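You operate a simulated robot arm through the tools that you are given. There is no shell and no other tool.

You run a simulated two-armed robot. Do the job below in one go: nothing can be reset, and whatever is moved stays where it is left.

## Task
Pick up the white bottle that says "Gear oil" from the low wall shelf with one hand, pass it to the other hand and put it on the top of the low rack. Set down upright: white bottle.

It is judged by the outcome, as a careful person would: the job done as asked, and still so three seconds after it is handed in. It fails if anything else is knocked over, pushed out of place, dropped, spilled or broken.

## Robot
Two 7-joint arms with two-finger grippers on one trunk, on a base that moves. Base frame: it is fixed to the floor where the robot stands at the start and does not move with it; the origin is under the middle of the robot, x ahead of it, y to its left, z up. Readings come in mm, degrees, newtons and seconds.
The left shoulder is at the start at [60, 123, 945], the right one opposite. With the tool pointing down near the work surface each hand reaches from about 320 to 780 mm from the robot's upright axis, wherever it stands, measured 20 degrees to its own side. Places, roughly: top of the low rack [-1900, -800, 800]; white bottle [2250, 0, 1000]. Payload 1.47 kg a hand.
Tool frame (each hand has its own): the origin (TCP) lies between the finger pads and is the grasp point; the fingertips stand 16 mm ahead of it; z points along the fingers, y is the line along which they close. The gripper opens to 87 mm; its body begins 55 mm behind the TCP.
Orientation is told as [roll, pitch, yaw] about the base's x, y, z axes, in that order, counted from this pose: with the fingers straight down and closing along the base's y, the tool's x points along the base's -x, its y along +y and its z along -z.

## Interface
- The arms move only by the tool move_arm. It takes "left_moves", "right_moves" or both (then of equal length, played together; a hand with none holds still); each is a list of rows, each a list of 2 entries, a list of its own where there are three numbers: the shift along the tool's x, y, z in units of 30 mm (1.0 is 30 mm), then the turn, a rotation vector about the tool's x, y, z in units of 5 degrees (1.0 is 5 degrees). In form: [[[tx, ty, tz], [rx, ry, rz]], ...]. A call has 1 to 20 rows; each row shifts and turns the commanded pose from where the row before left it, along the tool's axes as they then stand. "left_gripper" and "right_gripper" are, for a hand that has rows, the finger opening in mm, from 0 to 87, set as the call begins (left out, the last holds). A call with a number of a shift or a turn outside -1 to 1 is refused whole. Rows are played at 5 a second. More than 50 mm and 8.6 degrees between two rows, or a gripper value outside its range, and nothing of the call is played. A pose out of reach is approached as far as the arm can. The call stops where the force on the tool passes 40 N (or 10 N more than at its start, if that is more) or the arm is blocked; 0.2 s more then pass. Each finger travels about 153 mm/s and halts on what it meets, pressing with about 28 N; the grip force reading is that of the motor and also rises with nothing between the fingers. The clock runs only during rows and for 0.2 s after the last one: add rows that do not move to give the fingers time. It gives the time, the measured TCP pose, the force on the tool (base axes), the opening and the grip force at its end, in the units of the frame above (readings bear some noise), with the torque about the TCP (base axes, N m) and any sound that the robot's microphone picked up.
- Cameras (640 x 400 px; columns grow to the right, rows downward): "scene" is now at [99.7, 17.1, 1518.8]; the picture's right is [0.20, -0.98, 0.00], its down [-0.57, -0.12, -0.81] and it looks along [0.80, 0.16, -0.58] (base axes); focal length 267 px, centre (320, 200). "left" rides on the left gripper at [73, -12, -90] in its tool frame; the picture's right is [0.16, 0.99, 0.00], its down [-0.72, 0.12, -0.68] and it looks along [-0.67, 0.11, 0.73] (tool axes); focal length 247 px, centre (320, 200). "right" rides on the right gripper at [73, 12, -90] in its tool frame; the picture's right is [-0.16, 0.99, 0.00], its down [-0.72, -0.12, -0.68] and it looks along [-0.67, -0.11, 0.73] (tool axes); focal length 247 px, centre (320, 200). There is no depth. A picture from a camera that has moved, and an enlarged one, comes with that camera's place and axes in the base frame and with its lens.
- camera(camera): a new picture of that camera. It takes no simulated time.
- move_column(by): moves the trunk up (or, below 0, down) by that many mm; the arms and the scene camera ride with it, the base frame stays. It gives what a move gives, with no picture.
- base_move(legs): drives the robot by 1 to 6 legs, each [ahead, left, turn to the left] in mm, mm and degrees, along the robot's own axes; the way and the turn of a leg run together, so that a leg with both is an arc; at most 1500 mm and 180 degrees a leg. The arms and the cameras ride along, it lands a little off, and it stops where it bumps. It gives what a move gives.
- head_to(pan, tilt): turns the head with the scene camera to pan (to the left, within 120 degrees either way) and tilt (down, from -29 to 69), counted from straight ahead of the robot. It gives what a move gives.
- inspect(camera, box): a new picture of the part [left, top, right, bottom] of that camera's present view, enlarged. It takes no simulated time.
- job_done(): hands the job in; it is judged then, once.

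Places have to be worked out from the pictures, the camera data and where the tool is seen. Open the grippers and draw the arms clear of the work before you hand the job in, unless the task says otherwise.

The tools are called after "Emit:" as name(argument=value, ...) on one line, values as JSON. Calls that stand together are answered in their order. move_arm: Moves the arms, as the interface text tells. Its arguments: {"type":"object","properties":{"left_moves":{"type":"array","items":{"type":"array"}},"left_gripper":{"type":"number"},"right_moves":{"type":"array","items":{"type":"array"}},"right_gripper":{"type":"number"}},"required":[]} The other tools are called the same way: move_column (by) moves the trunk up or down; base_move (legs) drives the base; head_to (pan, tilt) turns the head that bears the scene camera; camera (camera) takes a picture; inspect (camera, box) takes an enlarged picture of a part of a camera's view; job_done () hands the job in.

At the start:

```text
time: 0.0
left_ee_pos: [577.0, 289.6, 1142.5]
left_tcp_rot: [0.0, -0.1, 0.0]
left_ft_force: [-1.0, 0.0, 0.2]
left_torque: [0.0, 0.0, -0.01]
left_opening: 87.0
left_grip_force: 0.0
right_ee_pos: [437.7, -154.1, 1157.9]
right_tcp_rot: [0.1, 0.0, 0.0]
right_ft_force: [-0.2, -0.1, -0.4]
right_torque: [0.0, 0.02, -0.02]
right_opening: 86.9
right_grip_force: 0.1
trunk travel left (down, up): [-100.0, 130.0]
robot x, y, heading: [1.6, -0.5, -0.2]
head pan, tilt (commanded): [11.5, 35.6]
```

scene: 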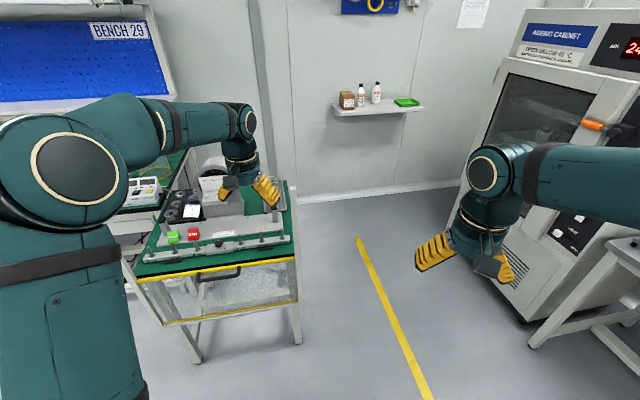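
right: 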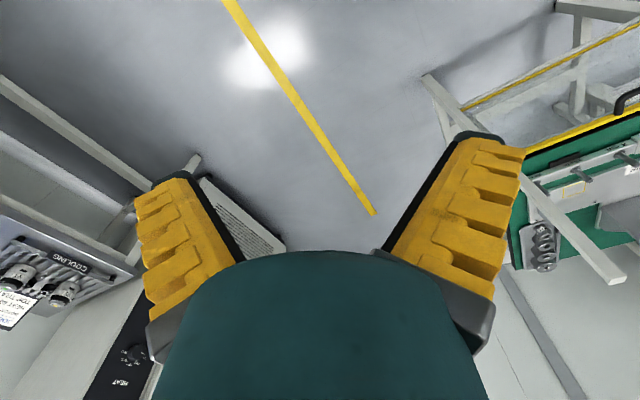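
left: 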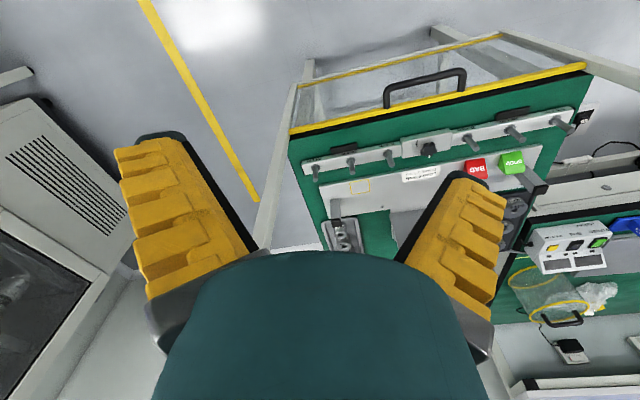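

I'll start by looking closer at the wall shelf, where two white bottles, a brown box and a green tray are visible.

Emit:
inspect(camera="scene", box=[320, 70, 440, 145])

Emit:
inspect(camera="scene", box=[250, 0, 640, 244])

```text
5.33 times, centred on (380, 108) of scene
camera zoom: at [99.7, 17.1, 1518.8], right [0.2, -0.98, 0.0], down [-0.57, -0.12, -0.81], along [0.8, 0.16, -0.58], focal length 1426 px, centre (0, 693)
```

zoom: 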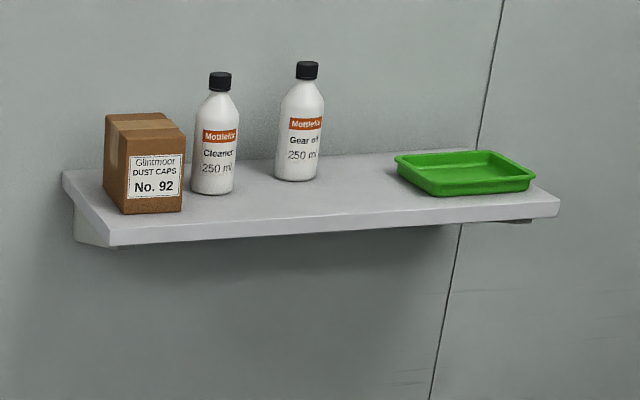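

```text
1.64 times, centred on (445, 122) of scene
camera zoom: at [99.7, 17.1, 1518.8], right [0.2, -0.98, 0.0], down [-0.57, -0.12, -0.81], along [0.8, 0.16, -0.58], focal length 438 px, centre (115, 328)
```

zoom: 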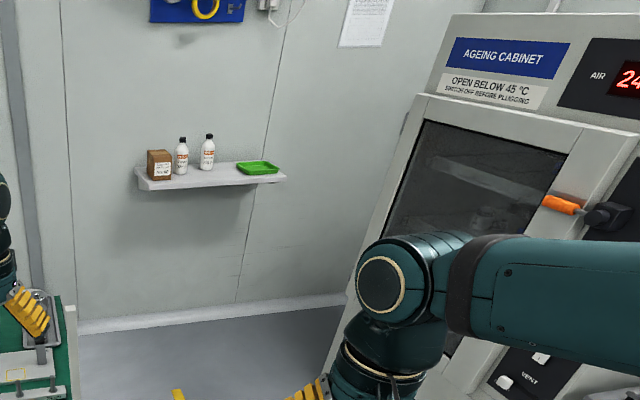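

The Gear oil bottle is the right-hand one of the two, at roughly x 2250, y 5, standing on a shelf at z≈925, with the Cleaner bottle about 120 mm to its left. I look around with the head now to see the rack behind and the way there.

Emit:
head_to(pan=-120, tilt=25)

Emit:
camera(camera="scene")

Emit:
head_to(pan=-60, tilt=35)

Emit:
camera(camera="scene")

Emit:
head_to(pan=0, tilt=55)

Emit:
camera(camera="scene")

Emit:
head_to(pan=60, tilt=40)

Emit:
camera(camera="scene")

Emit:
head_to(pan=120, tilt=30)

Emit:
camera(camera="scene")

```text
time: 2.1
left_ee_pos: [577.4, 290.7, 1142.5]
left_tcp_rot: [0.0, 0.0, 0.0]
left_ft_force: [-0.1, -0.2, -1.0]
left_torque: [0.02, 0.0, 0.04]
left_opening: 87.1
left_grip_force: 0.1
right_ee_pos: [438.6, -153.9, 1157.1]
right_tcp_rot: [0.1, 0.0, 0.0]
right_ft_force: [-0.3, -0.5, -0.2]
right_torque: [0.0, 0.03, 0.01]
right_opening: 87.4
right_grip_force: 0.0
trunk travel left (down, up): [-100.0, 130.0]
robot x, y, heading: [-0.2, 0.9, -0.1]
head pan, tilt (commanded): [-120.0, 25.0]
```

```text
taken
camera scene: at [-32.3, -80.2, 1535.5], right [-0.87, 0.5, 0.0], down [0.21, 0.37, -0.91], along [-0.45, -0.79, -0.42], focal length 267 px, centre (320, 200)
```

scene: 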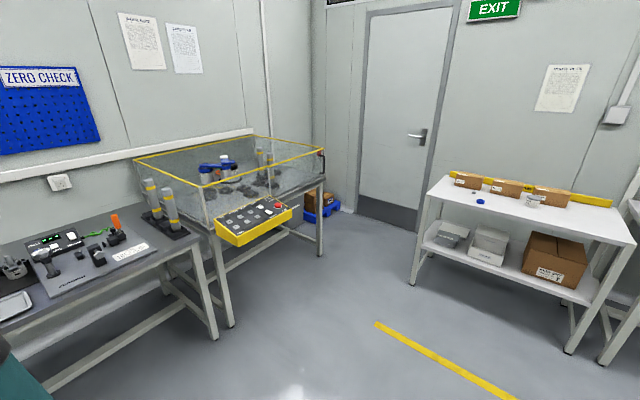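

```text
time: 3.4
left_ee_pos: [577.2, 288.6, 1143.7]
left_tcp_rot: [0.0, 0.0, 0.0]
left_ft_force: [0.8, 0.3, -0.1]
left_torque: [-0.02, 0.0, 0.04]
left_opening: 87.0
left_grip_force: 0.1
right_ee_pos: [437.5, -154.1, 1157.8]
right_tcp_rot: [0.0, 0.0, 0.0]
right_ft_force: [0.4, 0.3, -0.3]
right_torque: [-0.02, 0.02, 0.02]
right_opening: 87.1
right_grip_force: 0.1
trunk travel left (down, up): [-100.0, 130.0]
robot x, y, heading: [-3.0, -0.8, 0.1]
head pan, tilt (commanded): [-60.0, 35.0]
```

```text
taken
camera scene: at [57.7, -76.7, 1519.8], right [-0.87, -0.5, 0.0], down [-0.29, 0.5, -0.82], along [0.41, -0.71, -0.57], focal length 267 px, centre (320, 200)
```

scene: 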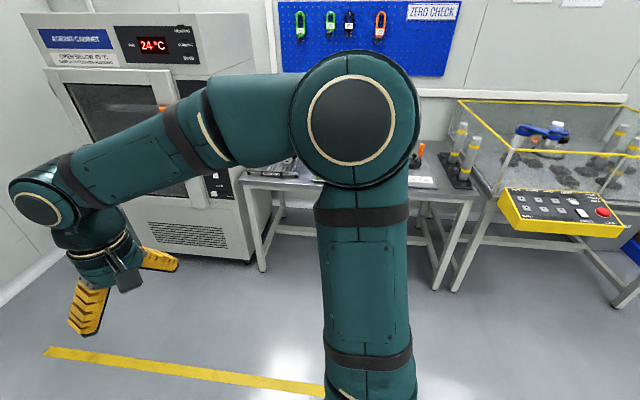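

```text
time: 4.7
left_ee_pos: [578.1, 288.8, 1143.1]
left_tcp_rot: [-0.1, 0.0, 0.0]
left_ft_force: [-0.5, 0.8, 0.6]
left_torque: [0.01, 0.02, 0.01]
left_opening: 86.8
left_grip_force: 0.1
right_ee_pos: [438.2, -154.3, 1157.9]
right_tcp_rot: [0.0, 0.0, 0.1]
right_ft_force: [-0.7, -0.5, 0.5]
right_torque: [0.01, -0.01, 0.04]
right_opening: 86.9
right_grip_force: 0.1
trunk travel left (down, up): [-100.0, 130.0]
robot x, y, heading: [0.1, -0.8, -0.2]
head pan, tilt (commanded): [0.0, 55.0]
```

```text
taken
camera scene: at [85.8, -0.5, 1491.6], right [0.0, -1.0, 0.0], down [-0.82, 0.0, -0.57], along [0.57, 0.0, -0.82], focal length 267 px, centre (320, 200)
```

scene: 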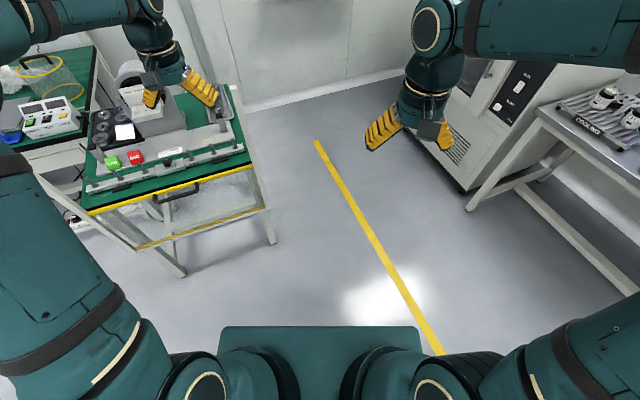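

```text
time: 6.0
left_ee_pos: [577.0, 290.3, 1142.1]
left_tcp_rot: [0.0, 0.0, 0.0]
left_ft_force: [0.4, -0.5, -0.3]
left_torque: [0.01, -0.03, 0.02]
left_opening: 87.1
left_grip_force: 0.0
right_ee_pos: [438.0, -155.0, 1156.7]
right_tcp_rot: [0.0, 0.0, 0.0]
right_ft_force: [-0.2, 0.0, 0.2]
right_torque: [0.0, -0.03, -0.02]
right_opening: 86.9
right_grip_force: 0.0
trunk travel left (down, up): [-100.0, 130.0]
robot x, y, heading: [3.4, -0.6, 0.0]
head pan, tilt (commanded): [60.0, 40.0]
```

```text
taken
camera scene: at [56.3, 73.2, 1512.2], right [0.87, -0.5, 0.0], down [-0.32, -0.56, -0.77], along [0.38, 0.66, -0.64], focal length 267 px, centre (320, 200)
```

scene: 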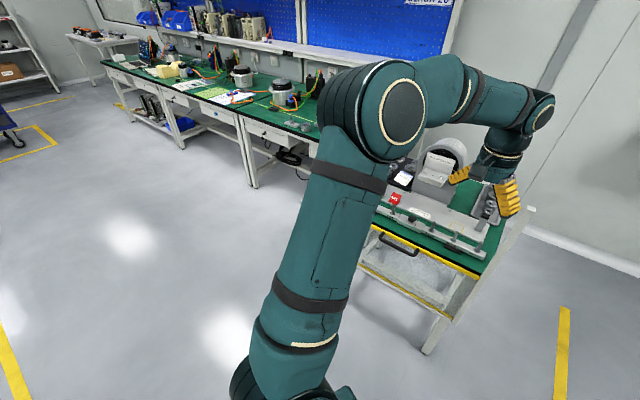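

```text
time: 7.3
left_ee_pos: [578.1, 289.8, 1141.9]
left_tcp_rot: [-0.1, 0.0, 0.1]
left_ft_force: [0.0, -0.1, -1.1]
left_torque: [0.02, 0.01, -0.01]
left_opening: 87.0
left_grip_force: 0.1
right_ee_pos: [438.0, -155.0, 1157.5]
right_tcp_rot: [0.0, 0.0, 0.0]
right_ft_force: [-0.6, -0.1, 0.2]
right_torque: [-0.02, -0.02, 0.0]
right_opening: 86.9
right_grip_force: 0.0
trunk travel left (down, up): [-100.0, 130.0]
robot x, y, heading: [-0.4, -1.2, 0.1]
head pan, tilt (commanded): [120.0, 30.0]
```

```text
taken
camera scene: at [-31.5, 78.0, 1527.6], right [0.87, 0.5, 0.0], down [0.25, -0.43, -0.87], along [-0.43, 0.75, -0.5], focal length 267 px, centre (320, 200)
```

scene: 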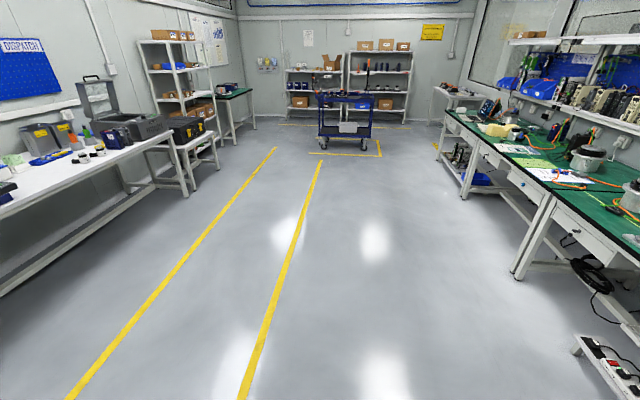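

The low rack (white, boxes on its lower shelf) is by the EXIT door; I judge its front edge to run from about (-1505,-1160) to (-1894,-264), so it's turned ~23°. The bench corner is near (790, 240), so I shift right 220 mm and drive ahead with the hands high, then look at the shelf again.

Emit:
base_move(legs=[[0, -220, 0], [900, 0, 0]])

Emit:
head_to(pan=5, tilt=30)

Emit:
camera(camera="scene")

```text
time: 14.2
left_ee_pos: [1483.8, 56.1, 1142.7]
left_tcp_rot: [0.0, 0.0, -0.8]
left_ft_force: [-0.1, 0.2, 0.0]
left_torque: [-0.01, 0.03, 0.01]
left_opening: 86.9
left_grip_force: 0.1
right_ee_pos: [1338.6, -387.4, 1157.4]
right_tcp_rot: [-0.1, -0.1, -0.8]
right_ft_force: [0.3, -0.2, 1.1]
right_torque: [-0.02, 0.01, 0.0]
right_opening: 86.9
right_grip_force: 0.1
trunk travel left (down, up): [-100.0, 130.0]
robot x, y, heading: [902.7, -223.9, -0.7]
head pan, tilt (commanded): [120.0, 30.0]
```

```text
time: 16.2
left_ee_pos: [1484.2, 54.7, 1141.9]
left_tcp_rot: [0.0, 0.0, -0.9]
left_ft_force: [-1.7, -0.1, -0.1]
left_torque: [0.02, -0.03, 0.02]
left_opening: 86.8
left_grip_force: 0.0
right_ee_pos: [1339.1, -386.4, 1156.8]
right_tcp_rot: [-0.1, -0.1, -0.8]
right_ft_force: [-0.2, 0.0, -0.2]
right_torque: [0.01, 0.0, -0.02]
right_opening: 87.1
right_grip_force: 0.0
trunk travel left (down, up): [-100.0, 130.0]
robot x, y, heading: [901.8, -222.5, -0.8]
head pan, tilt (commanded): [5.0, 30.0]
```

```text
taken
camera scene: at [1006.3, -220.1, 1527.6], right [0.07, -1.0, 0.0], down [-0.5, -0.04, -0.87], along [0.86, 0.06, -0.5], focal length 267 px, centre (320, 200)
```

scene: 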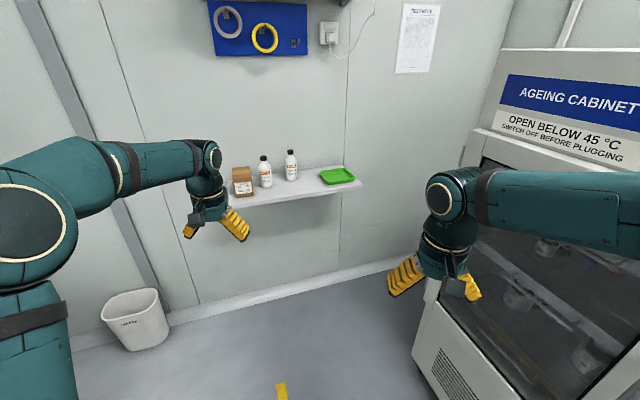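

Drive went well. I zoom in on the shelf from here to triangulate the bottle's position and size.

Emit:
inspect(camera="scene", box=[216, 140, 376, 240])

Emit:
inspect(camera="scene", box=[250, 140, 330, 190])

```text
4.00 times, centred on (296, 190) of scene
camera zoom: at [1006.3, -220.1, 1527.6], right [0.07, -1.0, 0.0], down [-0.5, -0.04, -0.87], along [0.86, 0.06, -0.5], focal length 1070 px, centre (416, 240)
```

zoom: 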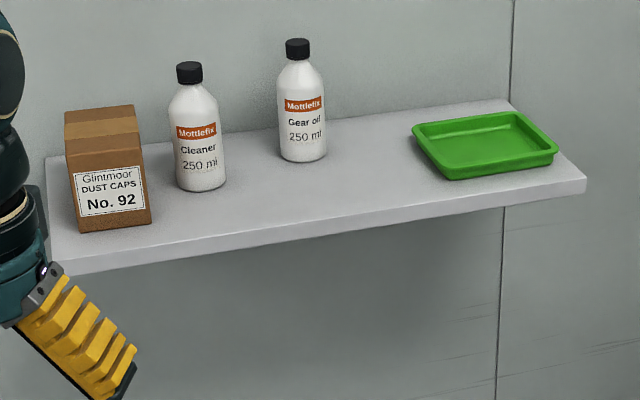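

```text
8.00 times, centred on (290, 165) of scene
camera zoom: at [1006.3, -220.1, 1527.6], right [0.07, -1.0, 0.0], down [-0.5, -0.04, -0.87], along [0.86, 0.06, -0.5], focal length 2140 px, centre (560, 480)
```

zoom: 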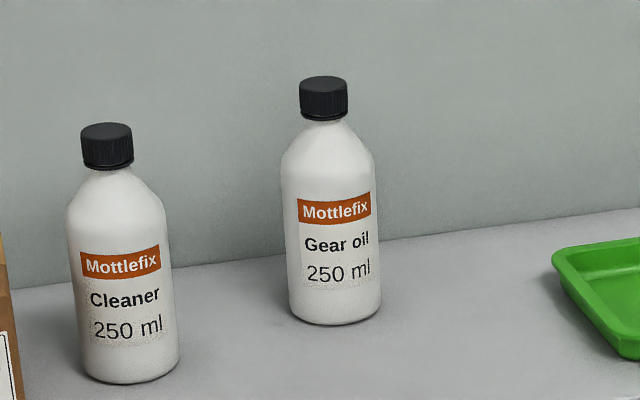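

Comparing both views, the room's wall is turned about 22.5° from the base axes; the Gear oil bottle stands at about (2204, 9), shelf top z≈945, ~144 mm tall, body ~57 mm, cap ~29 mm, 85 mm from the wall. I raise the trunk and draw the left hand in for clearance before driving nearer.

Emit:
move_column(by=100)

Emit:
move_arm(left_moves=[[[1, 0, 0], [0, 0, 0]], [[1, 0, 0], [0, 0, 0]], [[1, 0, 0], [0, 0, 0]], [[1, 0, 0], [0, 0, 0]], [[1, 0, 0], [0, 0, 0]]])

Emit:
base_move(legs=[[460, 50, 0], [0, 0, 23.3]])

Emit:
head_to(pan=-8, tilt=35)

Emit:
camera(camera="scene")

```text
time: 17.5
left_ee_pos: [1484.3, 56.1, 1243.7]
left_tcp_rot: [-0.1, 0.0, -0.8]
left_ft_force: [-0.9, -0.4, -0.5]
left_torque: [0.0, 0.01, -0.01]
left_opening: 87.1
left_grip_force: 0.0
right_ee_pos: [1339.0, -387.6, 1256.3]
right_tcp_rot: [0.1, 0.0, -0.8]
right_ft_force: [0.5, 0.1, -1.0]
right_torque: [0.0, 0.04, 0.02]
right_opening: 86.9
right_grip_force: 0.0
trunk travel left (down, up): [-200.0, 30.0]
robot x, y, heading: [901.9, -220.4, -1.1]
head pan, tilt (commanded): [5.0, 30.0]
```

```text
time: 18.7
left_ee_pos: [1332.8, 58.7, 1241.9]
left_tcp_rot: [0.0, 0.0, -0.9]
left_ft_force: [0.3, -0.4, 0.1]
left_torque: [-0.03, -0.04, 0.0]
left_opening: 87.0
left_grip_force: 0.0
right_ee_pos: [1337.5, -386.0, 1256.3]
right_tcp_rot: [0.0, -0.1, -0.8]
right_ft_force: [-0.2, 0.5, 0.5]
right_torque: [-0.01, 0.0, 0.01]
right_opening: 87.1
right_grip_force: 0.0
trunk travel left (down, up): [-200.0, 30.0]
robot x, y, heading: [900.8, -228.4, -0.8]
head pan, tilt (commanded): [5.0, 30.0]
```

```text
time: 22.7
left_ee_pos: [1642.5, 254.5, 1242.3]
left_tcp_rot: [0.0, -0.1, 23.3]
left_ft_force: [-0.1, -0.3, -0.2]
left_torque: [0.02, 0.01, -0.02]
left_opening: 87.0
left_grip_force: 0.1
right_ee_pos: [1827.1, -149.9, 1256.3]
right_tcp_rot: [0.0, 0.1, 23.3]
right_ft_force: [-0.5, 0.6, 0.5]
right_torque: [-0.02, 0.0, 0.01]
right_opening: 86.9
right_grip_force: 0.0
trunk travel left (down, up): [-200.0, 30.0]
robot x, y, heading: [1361.7, -179.2, 23.3]
head pan, tilt (commanded): [5.0, 30.0]
```

```text
time: 23.4
left_ee_pos: [1642.3, 256.0, 1242.3]
left_tcp_rot: [-0.1, 0.0, 23.3]
left_ft_force: [0.1, 0.0, -0.3]
left_torque: [0.01, 0.0, 0.0]
left_opening: 87.3
left_grip_force: 0.0
right_ee_pos: [1826.5, -149.6, 1258.0]
right_tcp_rot: [0.0, 0.1, 23.3]
right_ft_force: [0.3, 0.1, -0.1]
right_torque: [0.0, 0.02, 0.01]
right_opening: 86.9
right_grip_force: 0.0
trunk travel left (down, up): [-200.0, 30.0]
robot x, y, heading: [1362.1, -181.8, 23.3]
head pan, tilt (commanded): [-8.0, 35.0]
```

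```text
taken
camera scene: at [1461.5, -154.1, 1619.8], right [0.26, -0.96, 0.0], down [-0.55, -0.15, -0.82], along [0.79, 0.22, -0.57], focal length 267 px, centre (320, 200)
```

scene: 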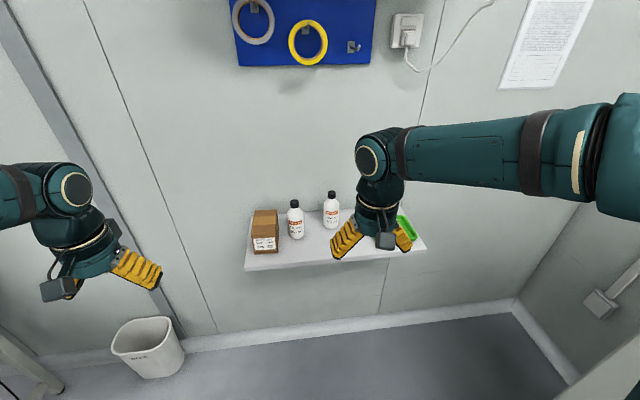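

Now facing the wall; I zoom on the bottles for a refined position.

Emit:
inspect(camera="scene", box=[240, 175, 400, 275])

Emit:
camera(camera="right")

```text
4.00 times, centred on (320, 225) of scene
camera zoom: at [1461.5, -154.1, 1619.8], right [0.26, -0.96, 0.0], down [-0.55, -0.15, -0.82], along [0.79, 0.22, -0.57], focal length 1070 px, centre (320, 100)
```

zoom: 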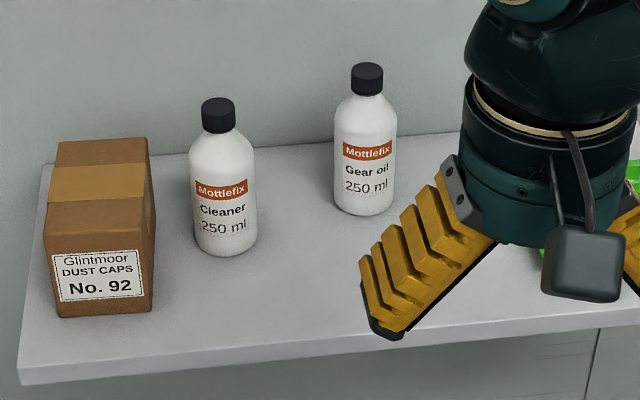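

```text
taken
camera right: at [1756.6, -167.2, 1348.4], right [-0.24, 0.97, 0.0], down [0.71, 0.18, 0.68], along [0.66, 0.17, -0.73], focal length 247 px, centre (320, 200)
```

right: 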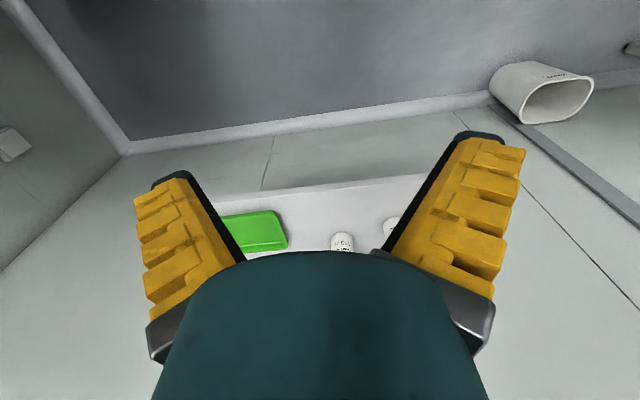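

Three views agree best with the bottle at about (2267, 18), shelf top z≈925, cap top z≈1077. I drive 310 mm ahead and 25 mm right so the right hand stands in front of and above the bottle.

Emit:
base_move(legs=[[310, -25, 0]])

Emit:
head_to(pan=-10, tilt=45)

Emit:
camera(camera="scene")

Emit:
camera(camera="right")

```text
time: 25.5
left_ee_pos: [1939.3, 353.7, 1242.5]
left_tcp_rot: [0.0, 0.0, 23.0]
left_ft_force: [-0.8, 0.0, -0.2]
left_torque: [0.01, 0.02, 0.01]
left_opening: 86.9
left_grip_force: 0.1
right_ee_pos: [2122.6, -54.0, 1258.3]
right_tcp_rot: [0.1, -0.1, 22.9]
right_ft_force: [0.9, 0.1, -0.7]
right_torque: [-0.03, 0.03, 0.02]
right_opening: 86.9
right_grip_force: 0.0
trunk travel left (down, up): [-200.0, 30.0]
robot x, y, heading: [1654.9, -81.3, 22.9]
head pan, tilt (commanded): [-8.0, 35.0]
```

```text
time: 26.3
left_ee_pos: [1937.8, 352.8, 1241.8]
left_tcp_rot: [0.0, 0.1, 23.0]
left_ft_force: [-0.5, 0.4, 0.6]
left_torque: [0.04, -0.02, 0.01]
left_opening: 87.0
left_grip_force: 0.0
right_ee_pos: [2121.2, -54.0, 1258.6]
right_tcp_rot: [0.1, 0.0, 23.0]
right_ft_force: [0.0, 0.6, -0.3]
right_torque: [-0.04, -0.01, -0.02]
right_opening: 86.8
right_grip_force: 0.0
trunk travel left (down, up): [-200.0, 30.0]
robot x, y, heading: [1657.6, -81.0, 23.0]
head pan, tilt (commanded): [-10.0, 45.0]
```

```text
taken
camera scene: at [1749.3, -60.6, 1605.0], right [0.22, -0.97, 0.0], down [-0.69, -0.16, -0.71], along [0.69, 0.16, -0.71], focal length 267 px, centre (320, 200)
```

scene: 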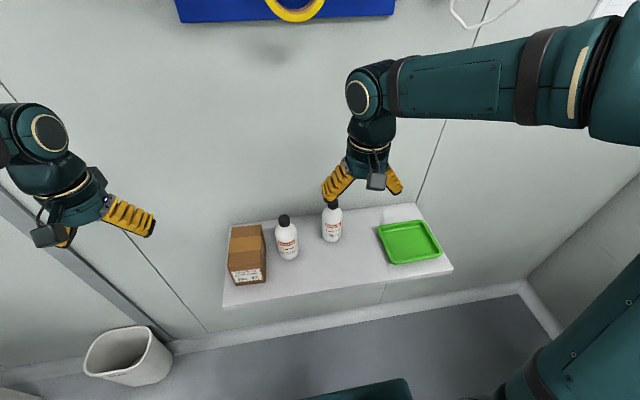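

```text
taken
camera right: at [2050.2, -70.8, 1348.6], right [-0.24, 0.97, 0.0], down [0.71, 0.18, 0.68], along [0.66, 0.16, -0.73], focal length 247 px, centre (320, 200)
```

right: 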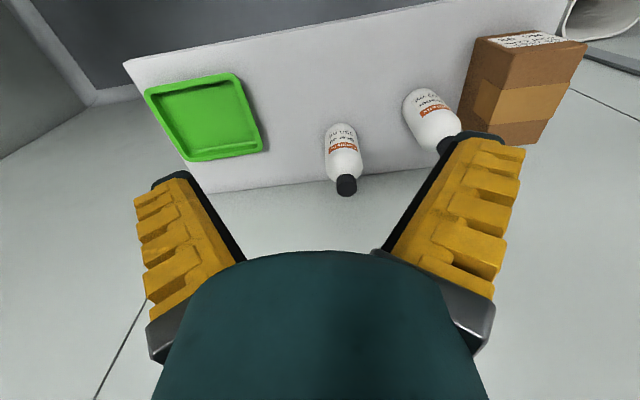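

The right camera puts the cap at about (2267, 22), agreeing with the scene view. I narrow the right fingers to 65 mm, move the hand 163 mm ahead and 13 mm left at height, and tilt it 15° back from the wall.

Emit:
move_arm(right_moves=[[[-1, 0.08, 0], [0, 0, 0]], [[-1, 0.08, 0], [0, 0, 0]], [[-1, 0.08, 0], [0, 0, 0]], [[-1, 0.08, 0], [0, 0, 0]], [[-1, 0.08, 0], [0, 0, 0]], [[-0.44, 0.02, 0], [0, 0, 0]], [[0, 0, 0], [0, -1, 0]], [[0, 0, 0], [0, -1, 0]], [[0, 0, 0], [0, -1, 0]], [[0, 0, 0], [0, 0, 0]]], right_gripper=65)

Emit:
camera(camera="right")

Emit:
camera(camera="scene")

```text
time: 28.5
left_ee_pos: [1938.5, 351.9, 1241.6]
left_tcp_rot: [0.0, 0.0, 22.9]
left_ft_force: [0.2, 0.2, -0.1]
left_torque: [0.02, 0.0, -0.01]
left_opening: 86.8
left_grip_force: 0.1
right_ee_pos: [2267.7, 22.2, 1258.2]
right_tcp_rot: [0.0, -15.1, 23.0]
right_ft_force: [0.0, -0.4, 0.6]
right_torque: [0.0, 0.03, 0.04]
right_opening: 69.3
right_grip_force: 2.8
trunk travel left (down, up): [-200.0, 30.0]
robot x, y, heading: [1659.0, -80.7, 23.0]
head pan, tilt (commanded): [-10.0, 45.0]
```

```text
taken
camera right: at [2177.3, -3.5, 1326.7], right [-0.24, 0.97, 0.04], down [0.53, 0.1, 0.84], along [0.81, 0.23, -0.53], focal length 247 px, centre (320, 200)
```

right: 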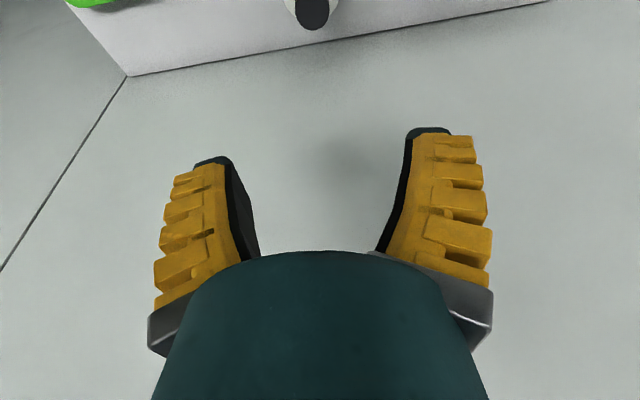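

```text
taken
camera scene: at [1750.1, -60.2, 1604.9], right [0.22, -0.97, 0.0], down [-0.69, -0.16, -0.71], along [0.69, 0.16, -0.71], focal length 267 px, centre (320, 200)
```

scene: 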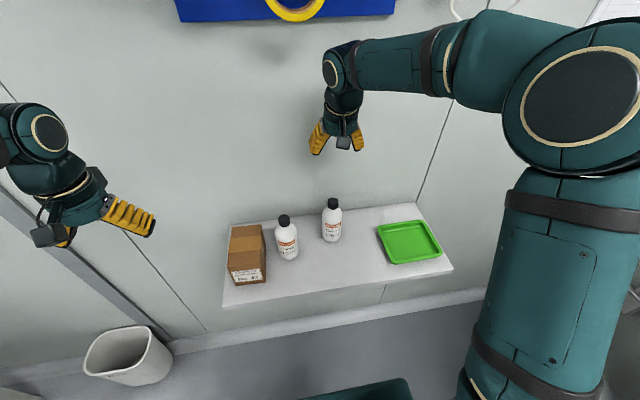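

The TCP (2267.7, 22.2) stands right above the cap, which the right camera places at (2266.6, 23.6). I lower straight down 138 mm to just above the cap and check.

Emit:
move_arm(right_moves=[[[0.238, 0.02, 0.889], [0, 0, 0]], [[0.238, 0.01, 0.889], [0, 0, 0]], [[0.238, 0.01, 0.889], [0, 0, 0]], [[0.238, 0.01, 0.889], [0, 0, 0]], [[0.238, 0, 0.889], [0, 0, 0]], [[0, 0, 0], [0, 0, 0]]])

Emit:
inspect(camera="scene", box=[240, 140, 400, 240])

Emit:
camera(camera="right")

```text
time: 29.9
left_ee_pos: [1937.6, 352.0, 1242.8]
left_tcp_rot: [0.0, 0.1, 22.9]
left_ft_force: [1.1, 0.1, 0.1]
left_torque: [0.0, 0.0, -0.02]
left_opening: 87.1
left_grip_force: 0.0
right_ee_pos: [2266.4, 22.4, 1121.0]
right_tcp_rot: [0.1, -15.0, 23.1]
right_ft_force: [0.1, 0.2, 0.6]
right_torque: [-0.01, 0.01, -0.02]
right_opening: 69.1
right_grip_force: 3.2
trunk travel left (down, up): [-200.0, 30.0]
robot x, y, heading: [1657.7, -79.1, 22.4]
head pan, tilt (commanded): [-10.0, 45.0]
```

```text
4.00 times, centred on (320, 190) of scene
camera zoom: at [1749.2, -60.8, 1605.0], right [0.22, -0.97, 0.0], down [-0.69, -0.16, -0.71], along [0.69, 0.16, -0.71], focal length 1070 px, centre (320, 240)
```

zoom: 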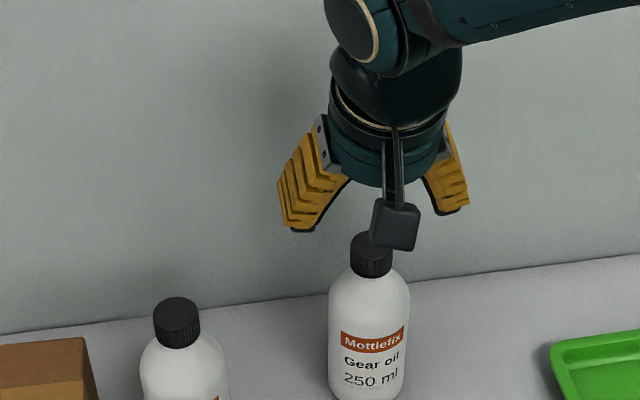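

```text
taken
camera right: at [2176.5, -2.0, 1190.2], right [-0.24, 0.97, 0.04], down [0.53, 0.1, 0.84], along [0.81, 0.23, -0.53], focal length 247 px, centre (320, 200)
```

right: 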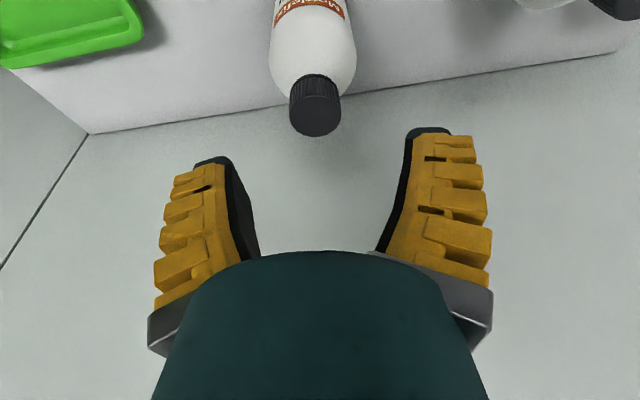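

The cap is centred between the fingers. I lower a further 59 mm so that the pads stand around the cap.

Emit:
move_arm(right_moves=[[[0.13, 0, 0.475], [0, 0, 0]], [[0.13, 0, 0.475], [0, 0, 0]], [[0.13, 0, 0.475], [0, 0, 0]], [[0.125, 0, 0.475], [0, 0, 0]], [[0, 0, 0], [0, 0, 0]]])

Emit:
inspect(camera="scene", box=[260, 150, 420, 250])

Emit:
camera(camera="right")

```text
time: 31.1
left_ee_pos: [1938.8, 352.6, 1242.9]
left_tcp_rot: [0.0, 0.0, 22.9]
left_ft_force: [0.0, 0.1, -1.0]
left_torque: [-0.02, 0.02, 0.02]
left_opening: 87.0
left_grip_force: 0.0
right_ee_pos: [2265.2, 22.2, 1061.0]
right_tcp_rot: [0.0, -15.1, 22.8]
right_ft_force: [0.1, 0.6, -0.2]
right_torque: [-0.01, -0.04, 0.02]
right_opening: 68.9
right_grip_force: 3.1
trunk travel left (down, up): [-200.0, 30.0]
robot x, y, heading: [1655.8, -80.9, 22.8]
head pan, tilt (commanded): [-10.0, 45.0]
```

```text
4.00 times, centred on (340, 200) of scene
camera zoom: at [1749.4, -60.6, 1605.0], right [0.22, -0.97, 0.0], down [-0.69, -0.16, -0.71], along [0.69, 0.16, -0.71], focal length 1070 px, centre (240, 200)
```

zoom: 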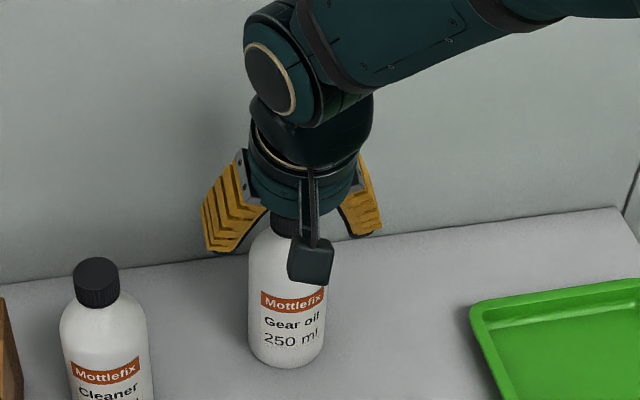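

```text
taken
camera right: at [2175.6, -2.6, 1129.6], right [-0.24, 0.97, 0.04], down [0.53, 0.1, 0.84], along [0.81, 0.23, -0.53], focal length 247 px, centre (320, 200)
```

right: 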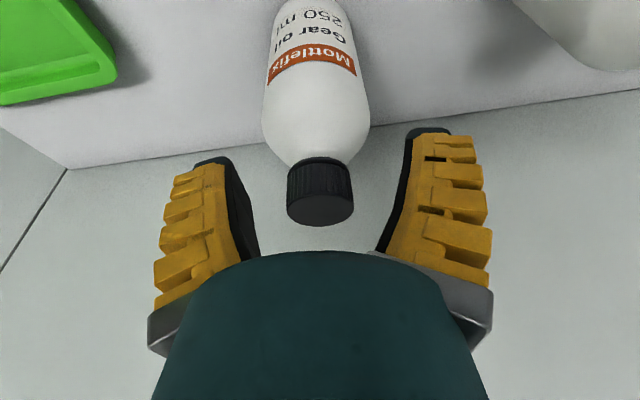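

The cap is only about 15 mm tall (z≈1059–1074), so at this height the tips would meet the shoulder of the bottle. I raise 10 mm so that the pads meet the cap itself, and then close.

Emit:
move_arm(right_moves=[[[-0.086, 0.02, -0.322], [0, 0, 0]], [[0, 0, 0], [0, 0, 0]]])

Emit:
move_arm(right_moves=[[[0, 0, 0], [0, 0, 0]], [[0, 0, 0], [0, 0, 0]], [[0, 0, 0], [0, 0, 0]], [[0, 0, 0], [0, 0, 0]], [[0, 0, 0], [0, 0, 0]]], right_gripper=10)

Emit:
camera(camera="right")

Emit:
inspect(camera="scene", box=[260, 150, 420, 250])

```text
time: 31.7
left_ee_pos: [1939.1, 351.3, 1241.3]
left_tcp_rot: [0.0, 0.0, 22.9]
left_ft_force: [0.2, -0.3, 0.2]
left_torque: [0.01, -0.01, -0.01]
left_opening: 87.0
left_grip_force: 0.1
right_ee_pos: [2266.2, 24.4, 1070.9]
right_tcp_rot: [0.0, -15.1, 23.0]
right_ft_force: [0.6, 0.4, 0.2]
right_torque: [-0.02, -0.01, -0.02]
right_opening: 69.3
right_grip_force: 3.1
trunk travel left (down, up): [-200.0, 30.0]
robot x, y, heading: [1654.6, -82.6, 22.9]
head pan, tilt (commanded): [-10.0, 45.0]
```

```text
time: 32.9
left_ee_pos: [1938.3, 351.9, 1243.1]
left_tcp_rot: [-0.1, 0.0, 22.9]
left_ft_force: [0.1, 1.1, 0.8]
left_torque: [0.0, 0.0, -0.01]
left_opening: 86.8
left_grip_force: 0.1
right_ee_pos: [2265.7, 23.3, 1071.0]
right_tcp_rot: [0.1, -15.1, 22.9]
right_ft_force: [-1.0, -2.8, 7.1]
right_torque: [-0.24, 0.4, 0.04]
right_opening: 23.4
right_grip_force: 27.8
trunk travel left (down, up): [-200.0, 30.0]
robot x, y, heading: [1661.4, -84.5, 23.0]
head pan, tilt (commanded): [-10.0, 45.0]
```

```text
taken
camera right: at [2175.3, -1.7, 1140.0], right [-0.24, 0.97, 0.04], down [0.53, 0.1, 0.85], along [0.81, 0.23, -0.53], focal length 247 px, centre (320, 200)
```

right: 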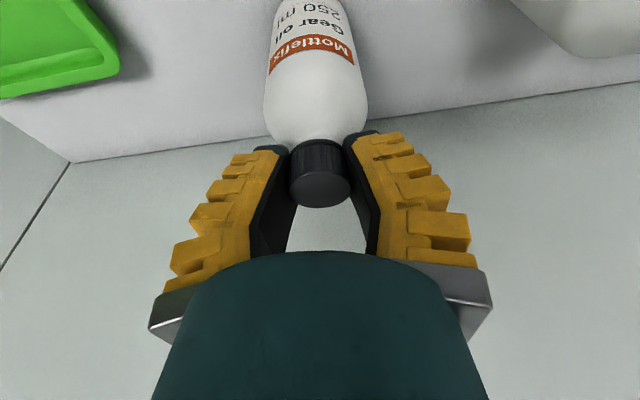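

```text
4.00 times, centred on (340, 200) of scene
camera zoom: at [1748.8, -60.9, 1605.1], right [0.22, -0.97, 0.0], down [-0.69, -0.16, -0.71], along [0.69, 0.16, -0.71], focal length 1070 px, centre (240, 200)
```

zoom: 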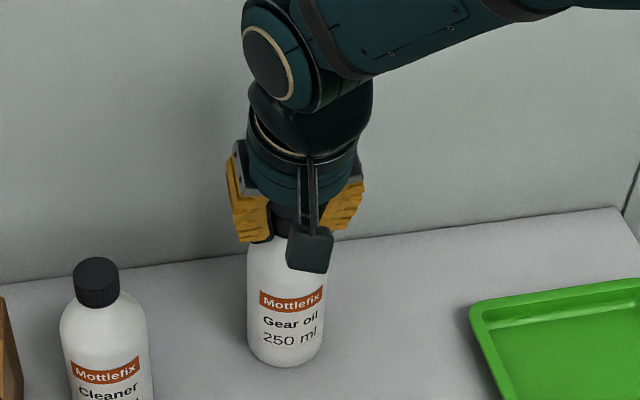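

The fingers have closed on the cap (opening 23 mm, 28 N). I lift 30 mm straight up and check that the bottle comes along.

Emit:
move_arm(right_moves=[[[-0.0863, 0, -0.322], [0, 0, 0]], [[-0.0863, 0, -0.322], [0, 0, 0]], [[-0.0863, 0, -0.322], [0, 0, 0]], [[0, 0, 0], [0, 0, 0]]])

Emit:
camera(camera="right")

Emit:
inspect(camera="scene", box=[260, 150, 420, 250])

```text
time: 33.9
left_ee_pos: [1938.3, 353.5, 1242.7]
left_tcp_rot: [0.0, 0.0, 22.9]
left_ft_force: [-0.3, 0.4, -0.3]
left_torque: [0.02, 0.03, 0.02]
left_opening: 87.1
left_grip_force: 0.1
right_ee_pos: [2264.7, 23.7, 1101.3]
right_tcp_rot: [0.1, -15.0, 23.0]
right_ft_force: [0.2, 0.1, -2.5]
right_torque: [0.02, 0.01, -0.02]
right_opening: 17.0
right_grip_force: 27.7
trunk travel left (down, up): [-200.0, 30.0]
robot x, y, heading: [1656.9, -81.1, 22.9]
head pan, tilt (commanded): [-10.0, 45.0]
```

```text
taken
camera right: at [2176.0, -1.5, 1169.6], right [-0.24, 0.97, 0.04], down [0.53, 0.1, 0.84], along [0.81, 0.23, -0.53], focal length 247 px, centre (320, 200)
```

right: 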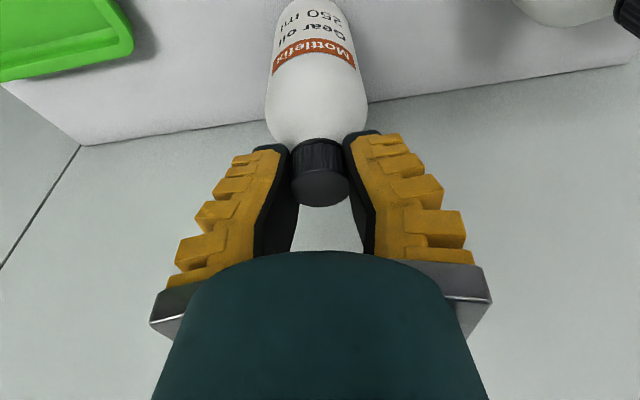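

```text
4.00 times, centred on (340, 200) of scene
camera zoom: at [1749.9, -60.4, 1604.9], right [0.22, -0.97, 0.0], down [-0.69, -0.16, -0.71], along [0.69, 0.16, -0.71], focal length 1070 px, centre (240, 200)
```

zoom: 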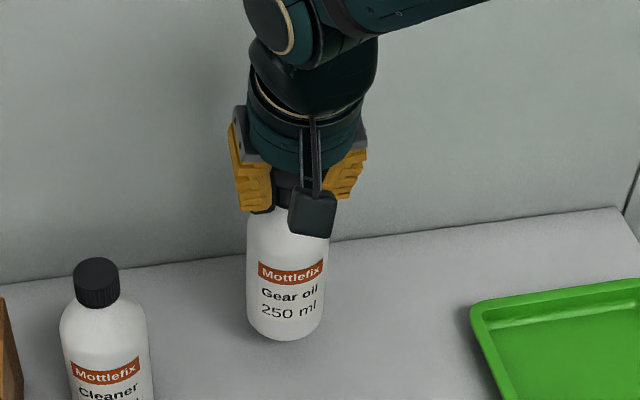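

The bottle is hanging from the right hand (force −2.5 N). I lift it another 90 mm and then back the base away from the shelf by 400 mm.

Emit:
move_arm(right_moves=[[[-0.13, 0, -0.483], [0, 0, 0]], [[-0.13, 0, -0.483], [0, 0, 0]], [[-0.13, 0, -0.483], [0, 0, 0]], [[-0.13, 0, -0.483], [0, 0, 0]], [[-0.13, 0, -0.483], [0, 0, 0]], [[-0.13, 0, -0.483], [0, 0, 0]], [[0, 0, 0], [0, 0, 0]]])

Emit:
base_move(legs=[[-200, 0, 0], [-200, 0, 0]])

Emit:
camera(camera="scene")

Emit:
camera(camera="right")

```text
time: 35.5
left_ee_pos: [1938.8, 352.0, 1242.9]
left_tcp_rot: [0.0, 0.1, 22.9]
left_ft_force: [-0.8, 0.6, -0.1]
left_torque: [-0.01, 0.02, 0.02]
left_opening: 87.0
left_grip_force: 0.1
right_ee_pos: [2266.6, 24.4, 1190.8]
right_tcp_rot: [0.0, -15.0, 23.0]
right_ft_force: [-0.2, -0.2, -3.1]
right_torque: [0.0, -0.01, 0.02]
right_opening: 16.9
right_grip_force: 27.7
trunk travel left (down, up): [-200.0, 30.0]
robot x, y, heading: [1659.8, -85.3, 23.0]
head pan, tilt (commanded): [-10.0, 45.0]
```

```text
time: 38.3
left_ee_pos: [1568.8, 195.0, 1243.8]
left_tcp_rot: [0.0, 0.0, 22.7]
left_ft_force: [-0.3, -0.2, 0.2]
left_torque: [0.01, -0.02, 0.0]
left_opening: 86.9
left_grip_force: 0.0
right_ee_pos: [1895.0, -136.5, 1191.4]
right_tcp_rot: [0.0, -15.1, 22.7]
right_ft_force: [-0.3, 0.5, -2.4]
right_torque: [0.0, 0.01, 0.0]
right_opening: 16.7
right_grip_force: 27.9
trunk travel left (down, up): [-200.0, 30.0]
robot x, y, heading: [1285.0, -238.3, 22.5]
head pan, tilt (commanded): [-10.0, 45.0]
```

```text
taken
camera scene: at [1377.4, -217.7, 1605.0], right [0.22, -0.98, 0.0], down [-0.69, -0.16, -0.71], along [0.69, 0.16, -0.71], focal length 267 px, centre (320, 200)
```

scene: 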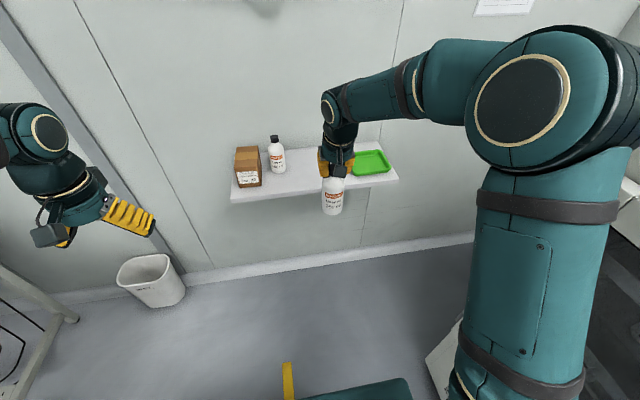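

```text
taken
camera right: at [1804.2, -160.8, 1260.3], right [-0.24, 0.97, 0.04], down [0.53, 0.09, 0.84], along [0.82, 0.22, -0.53], focal length 247 px, centre (320, 200)
```

right: 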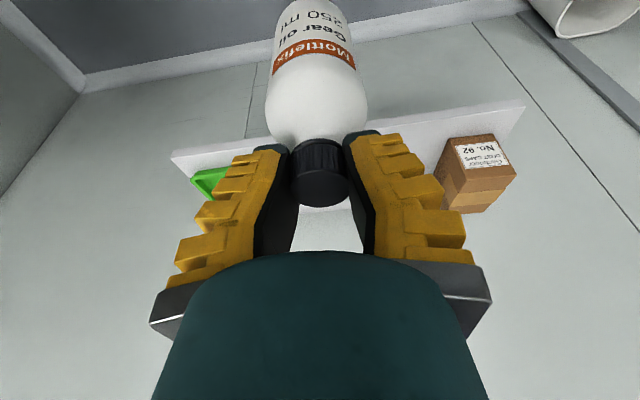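

The bottle hangs steady and clear of the shelf. I bring the right hand to the middle ahead of the chest, while yawing the left hand 40° to the right in preparation for the hand-over.

Emit:
move_arm(right_moves=[[[0.515, 0.458, -0.009], [0, 0, 0]], [[0.515, 0.458, -0.009], [0, 0, 0]], [[0.515, 0.458, -0.009], [0, 0, 0]], [[0.515, 0.458, -0.009], [0, 0, 0]], [[0.515, 0.458, -0.009], [0, 0, 0]], [[0.515, 0.458, -0.009], [0, 0, 0]], [[0.515, 0.458, -0.009], [0, 0, 0]], [[0.515, 0.458, -0.009], [0, 0, 0]], [[0, 0, 0], [0, 0, 0]]], left_moves=[[[0, 0, 0], [0, 0, 1]], [[0, 0, 0], [0, 0, 1]], [[0, 0, 0], [0, 0, 1]], [[0, 0, 0], [0, 0, 1]], [[0, 0, 0], [0, 0, 1]], [[0, 0, 0], [0, 0, 1]], [[0, 0, 0], [0, 0, 1]], [[0, 0, 0], [0, 0, 1]], [[0, 0, 0], [0, 0, 0]]])

Emit:
move_arm(left_moves=[[[0, 0, 0], [0, -1, 0]], [[0, 0, 0], [0, -1, 0]], [[0, 0, 0], [0, -1, 0]], [[0, 0, 0], [0, -1, 0]], [[0, 0, 0], [0, -1, 0]], [[0, 0, 0], [0, -1, 0]], [[0, 0, 0], [0, -1, 0]], [[0, 0, 0], [0, -1, 0]], [[0, 0, 0], [0, -1, 0]], [[0, 0, 0], [0, -1, 0]], [[0, 0, 0], [0, -1, 0]], [[0, 0, 0], [0, -1, 0]], [[0, 0, 0], [0, -1, 0]], [[0, 0, 0], [0, 0, 0]]])

Emit:
head_to(pan=10, tilt=45)

Emit:
camera(camera="scene")

Emit:
camera(camera="left")

```text
time: 40.3
left_ee_pos: [1569.0, 194.9, 1242.8]
left_tcp_rot: [0.0, 0.1, -17.4]
left_ft_force: [-0.6, -1.2, -1.2]
left_torque: [-0.01, 0.0, 0.0]
left_opening: 87.1
left_grip_force: 0.0
right_ee_pos: [1741.2, -81.8, 1162.0]
right_tcp_rot: [0.0, -15.0, 22.7]
right_ft_force: [0.0, 0.4, -2.2]
right_torque: [-0.01, 0.0, -0.02]
right_opening: 17.0
right_grip_force: 27.5
trunk travel left (down, up): [-200.0, 30.0]
robot x, y, heading: [1284.7, -240.4, 22.7]
head pan, tilt (commanded): [-10.0, 45.0]
```

```text
time: 43.3
left_ee_pos: [1569.3, 195.3, 1243.1]
left_tcp_rot: [0.0, -65.2, -17.3]
left_ft_force: [0.5, 1.1, 0.1]
left_torque: [-0.01, 0.0, 0.02]
left_opening: 87.2
left_grip_force: 0.1
right_ee_pos: [1740.5, -81.1, 1162.9]
right_tcp_rot: [0.0, -14.9, 22.7]
right_ft_force: [-1.0, 1.0, -2.6]
right_torque: [0.0, -0.01, 0.02]
right_opening: 17.2
right_grip_force: 27.9
trunk travel left (down, up): [-200.0, 30.0]
robot x, y, heading: [1285.4, -241.7, 22.7]
head pan, tilt (commanded): [-10.0, 45.0]
```

```text
time: 44.1
left_ee_pos: [1568.3, 195.7, 1241.6]
left_tcp_rot: [0.1, -65.0, -17.3]
left_ft_force: [-0.3, -0.8, -0.5]
left_torque: [-0.03, -0.03, 0.0]
left_opening: 87.0
left_grip_force: 0.0
right_ee_pos: [1740.2, -82.0, 1161.3]
right_tcp_rot: [0.0, -15.0, 22.7]
right_ft_force: [1.0, -0.5, -2.3]
right_torque: [0.0, 0.04, 0.03]
right_opening: 17.0
right_grip_force: 27.9
trunk travel left (down, up): [-200.0, 30.0]
robot x, y, heading: [1285.5, -242.8, 22.7]
head pan, tilt (commanded): [10.0, 45.0]
```

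```text
taken
camera scene: at [1367.0, -191.4, 1605.0], right [0.54, -0.84, 0.0], down [-0.6, -0.38, -0.71], along [0.6, 0.38, -0.71], focal length 267 px, centre (320, 200)
```

scene: 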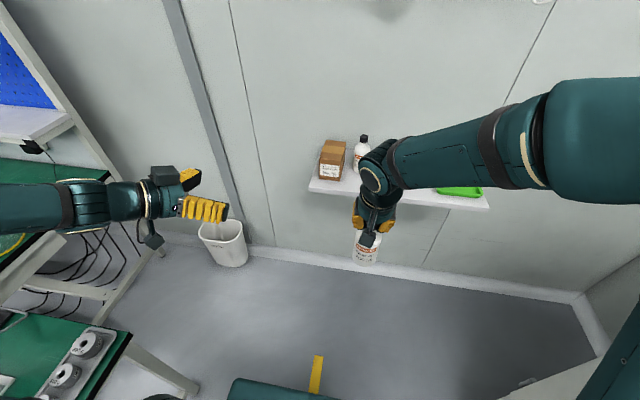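

```text
taken
camera left: at [1458.1, 217.4, 1214.1], right [0.23, 0.96, -0.14], down [-0.26, 0.2, 0.94], along [0.94, -0.18, 0.3], focal length 247 px, centre (320, 200)
```

left: 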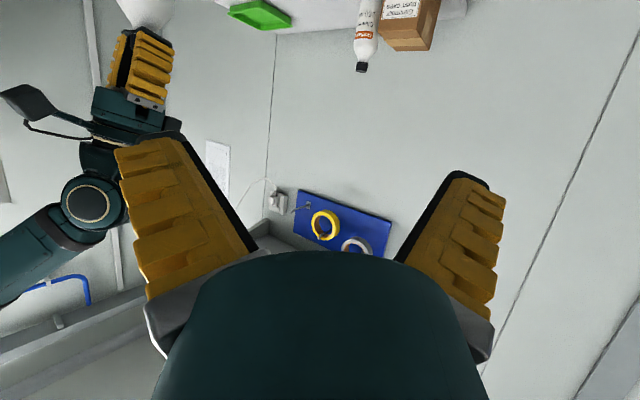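

The left hand took the pose (25° below level, pointing forward-right). I now move it to a pre-grasp point 140 mm short of the bottle body along its own finger axis.

Emit:
move_arm(left_moves=[[[0.211, -0.89, 0.626], [0, 0, 0]], [[0.211, -0.89, 0.626], [0, 0, 0]], [[0.211, -0.89, 0.626], [0, 0, 0]], [[0.211, -0.89, 0.626], [0, 0, 0]], [[0.211, -0.89, 0.626], [0, 0, 0]], [[0.211, -0.89, 0.626], [0, 0, 0]], [[0.211, -0.89, 0.626], [0, 0, 0]], [[0.211, -0.89, 0.626], [0, 0, 0]], [[0, 0, 0], [0, 0, 0]]], left_gripper=87)

Emit:
camera(camera="scene")

Emit:
camera(camera="left")

Emit:
camera(camera="right")

```text
time: 46.1
left_ee_pos: [1682.4, 16.6, 1154.0]
left_tcp_rot: [-0.2, -65.2, -17.2]
left_ft_force: [-0.1, -0.2, 0.2]
left_torque: [-0.02, -0.02, 0.0]
left_opening: 86.9
left_grip_force: 0.1
left hand out of reach, approached as far as the arm can: row 3, 4, 5, 6, 7, 8
right_ee_pos: [1740.1, -79.3, 1162.2]
right_tcp_rot: [-0.1, -14.9, 22.7]
right_ft_force: [0.5, -0.4, -2.6]
right_torque: [-0.01, -0.02, 0.01]
right_opening: 17.1
right_grip_force: 28.1
trunk travel left (down, up): [-200.0, 30.0]
robot x, y, heading: [1285.8, -234.4, 22.8]
head pan, tilt (commanded): [10.0, 45.0]
```

```text
taken
camera scene: at [1365.7, -190.0, 1605.0], right [0.54, -0.84, 0.0], down [-0.59, -0.38, -0.71], along [0.6, 0.38, -0.71], focal length 267 px, centre (320, 200)
```

scene: 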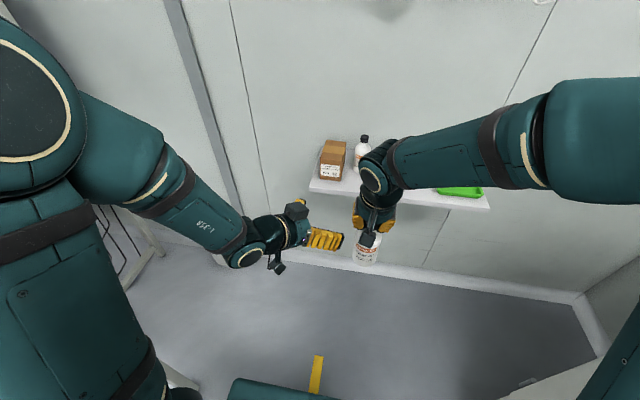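

```text
taken
camera left: at [1572.0, 38.7, 1126.3], right [0.23, 0.96, -0.14], down [-0.26, 0.2, 0.94], along [0.94, -0.18, 0.3], focal length 247 px, centre (320, 200)
```

left: 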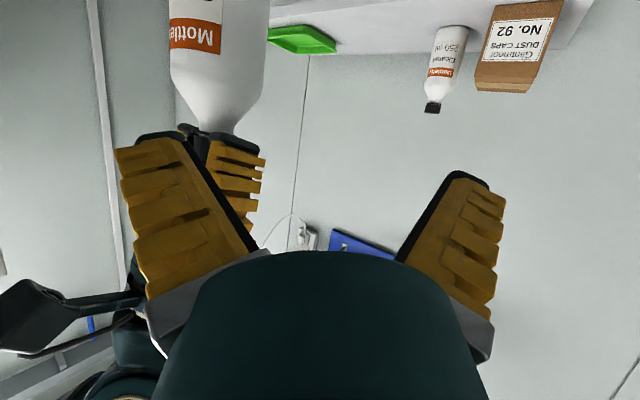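

```text
taken
camera right: at [1649.5, -105.3, 1231.3], right [-0.24, 0.97, 0.04], down [0.53, 0.1, 0.84], along [0.82, 0.22, -0.53], focal length 247 px, centre (320, 200)
```

right: 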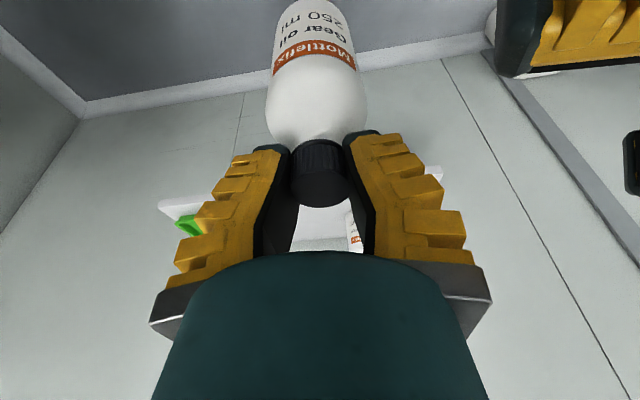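

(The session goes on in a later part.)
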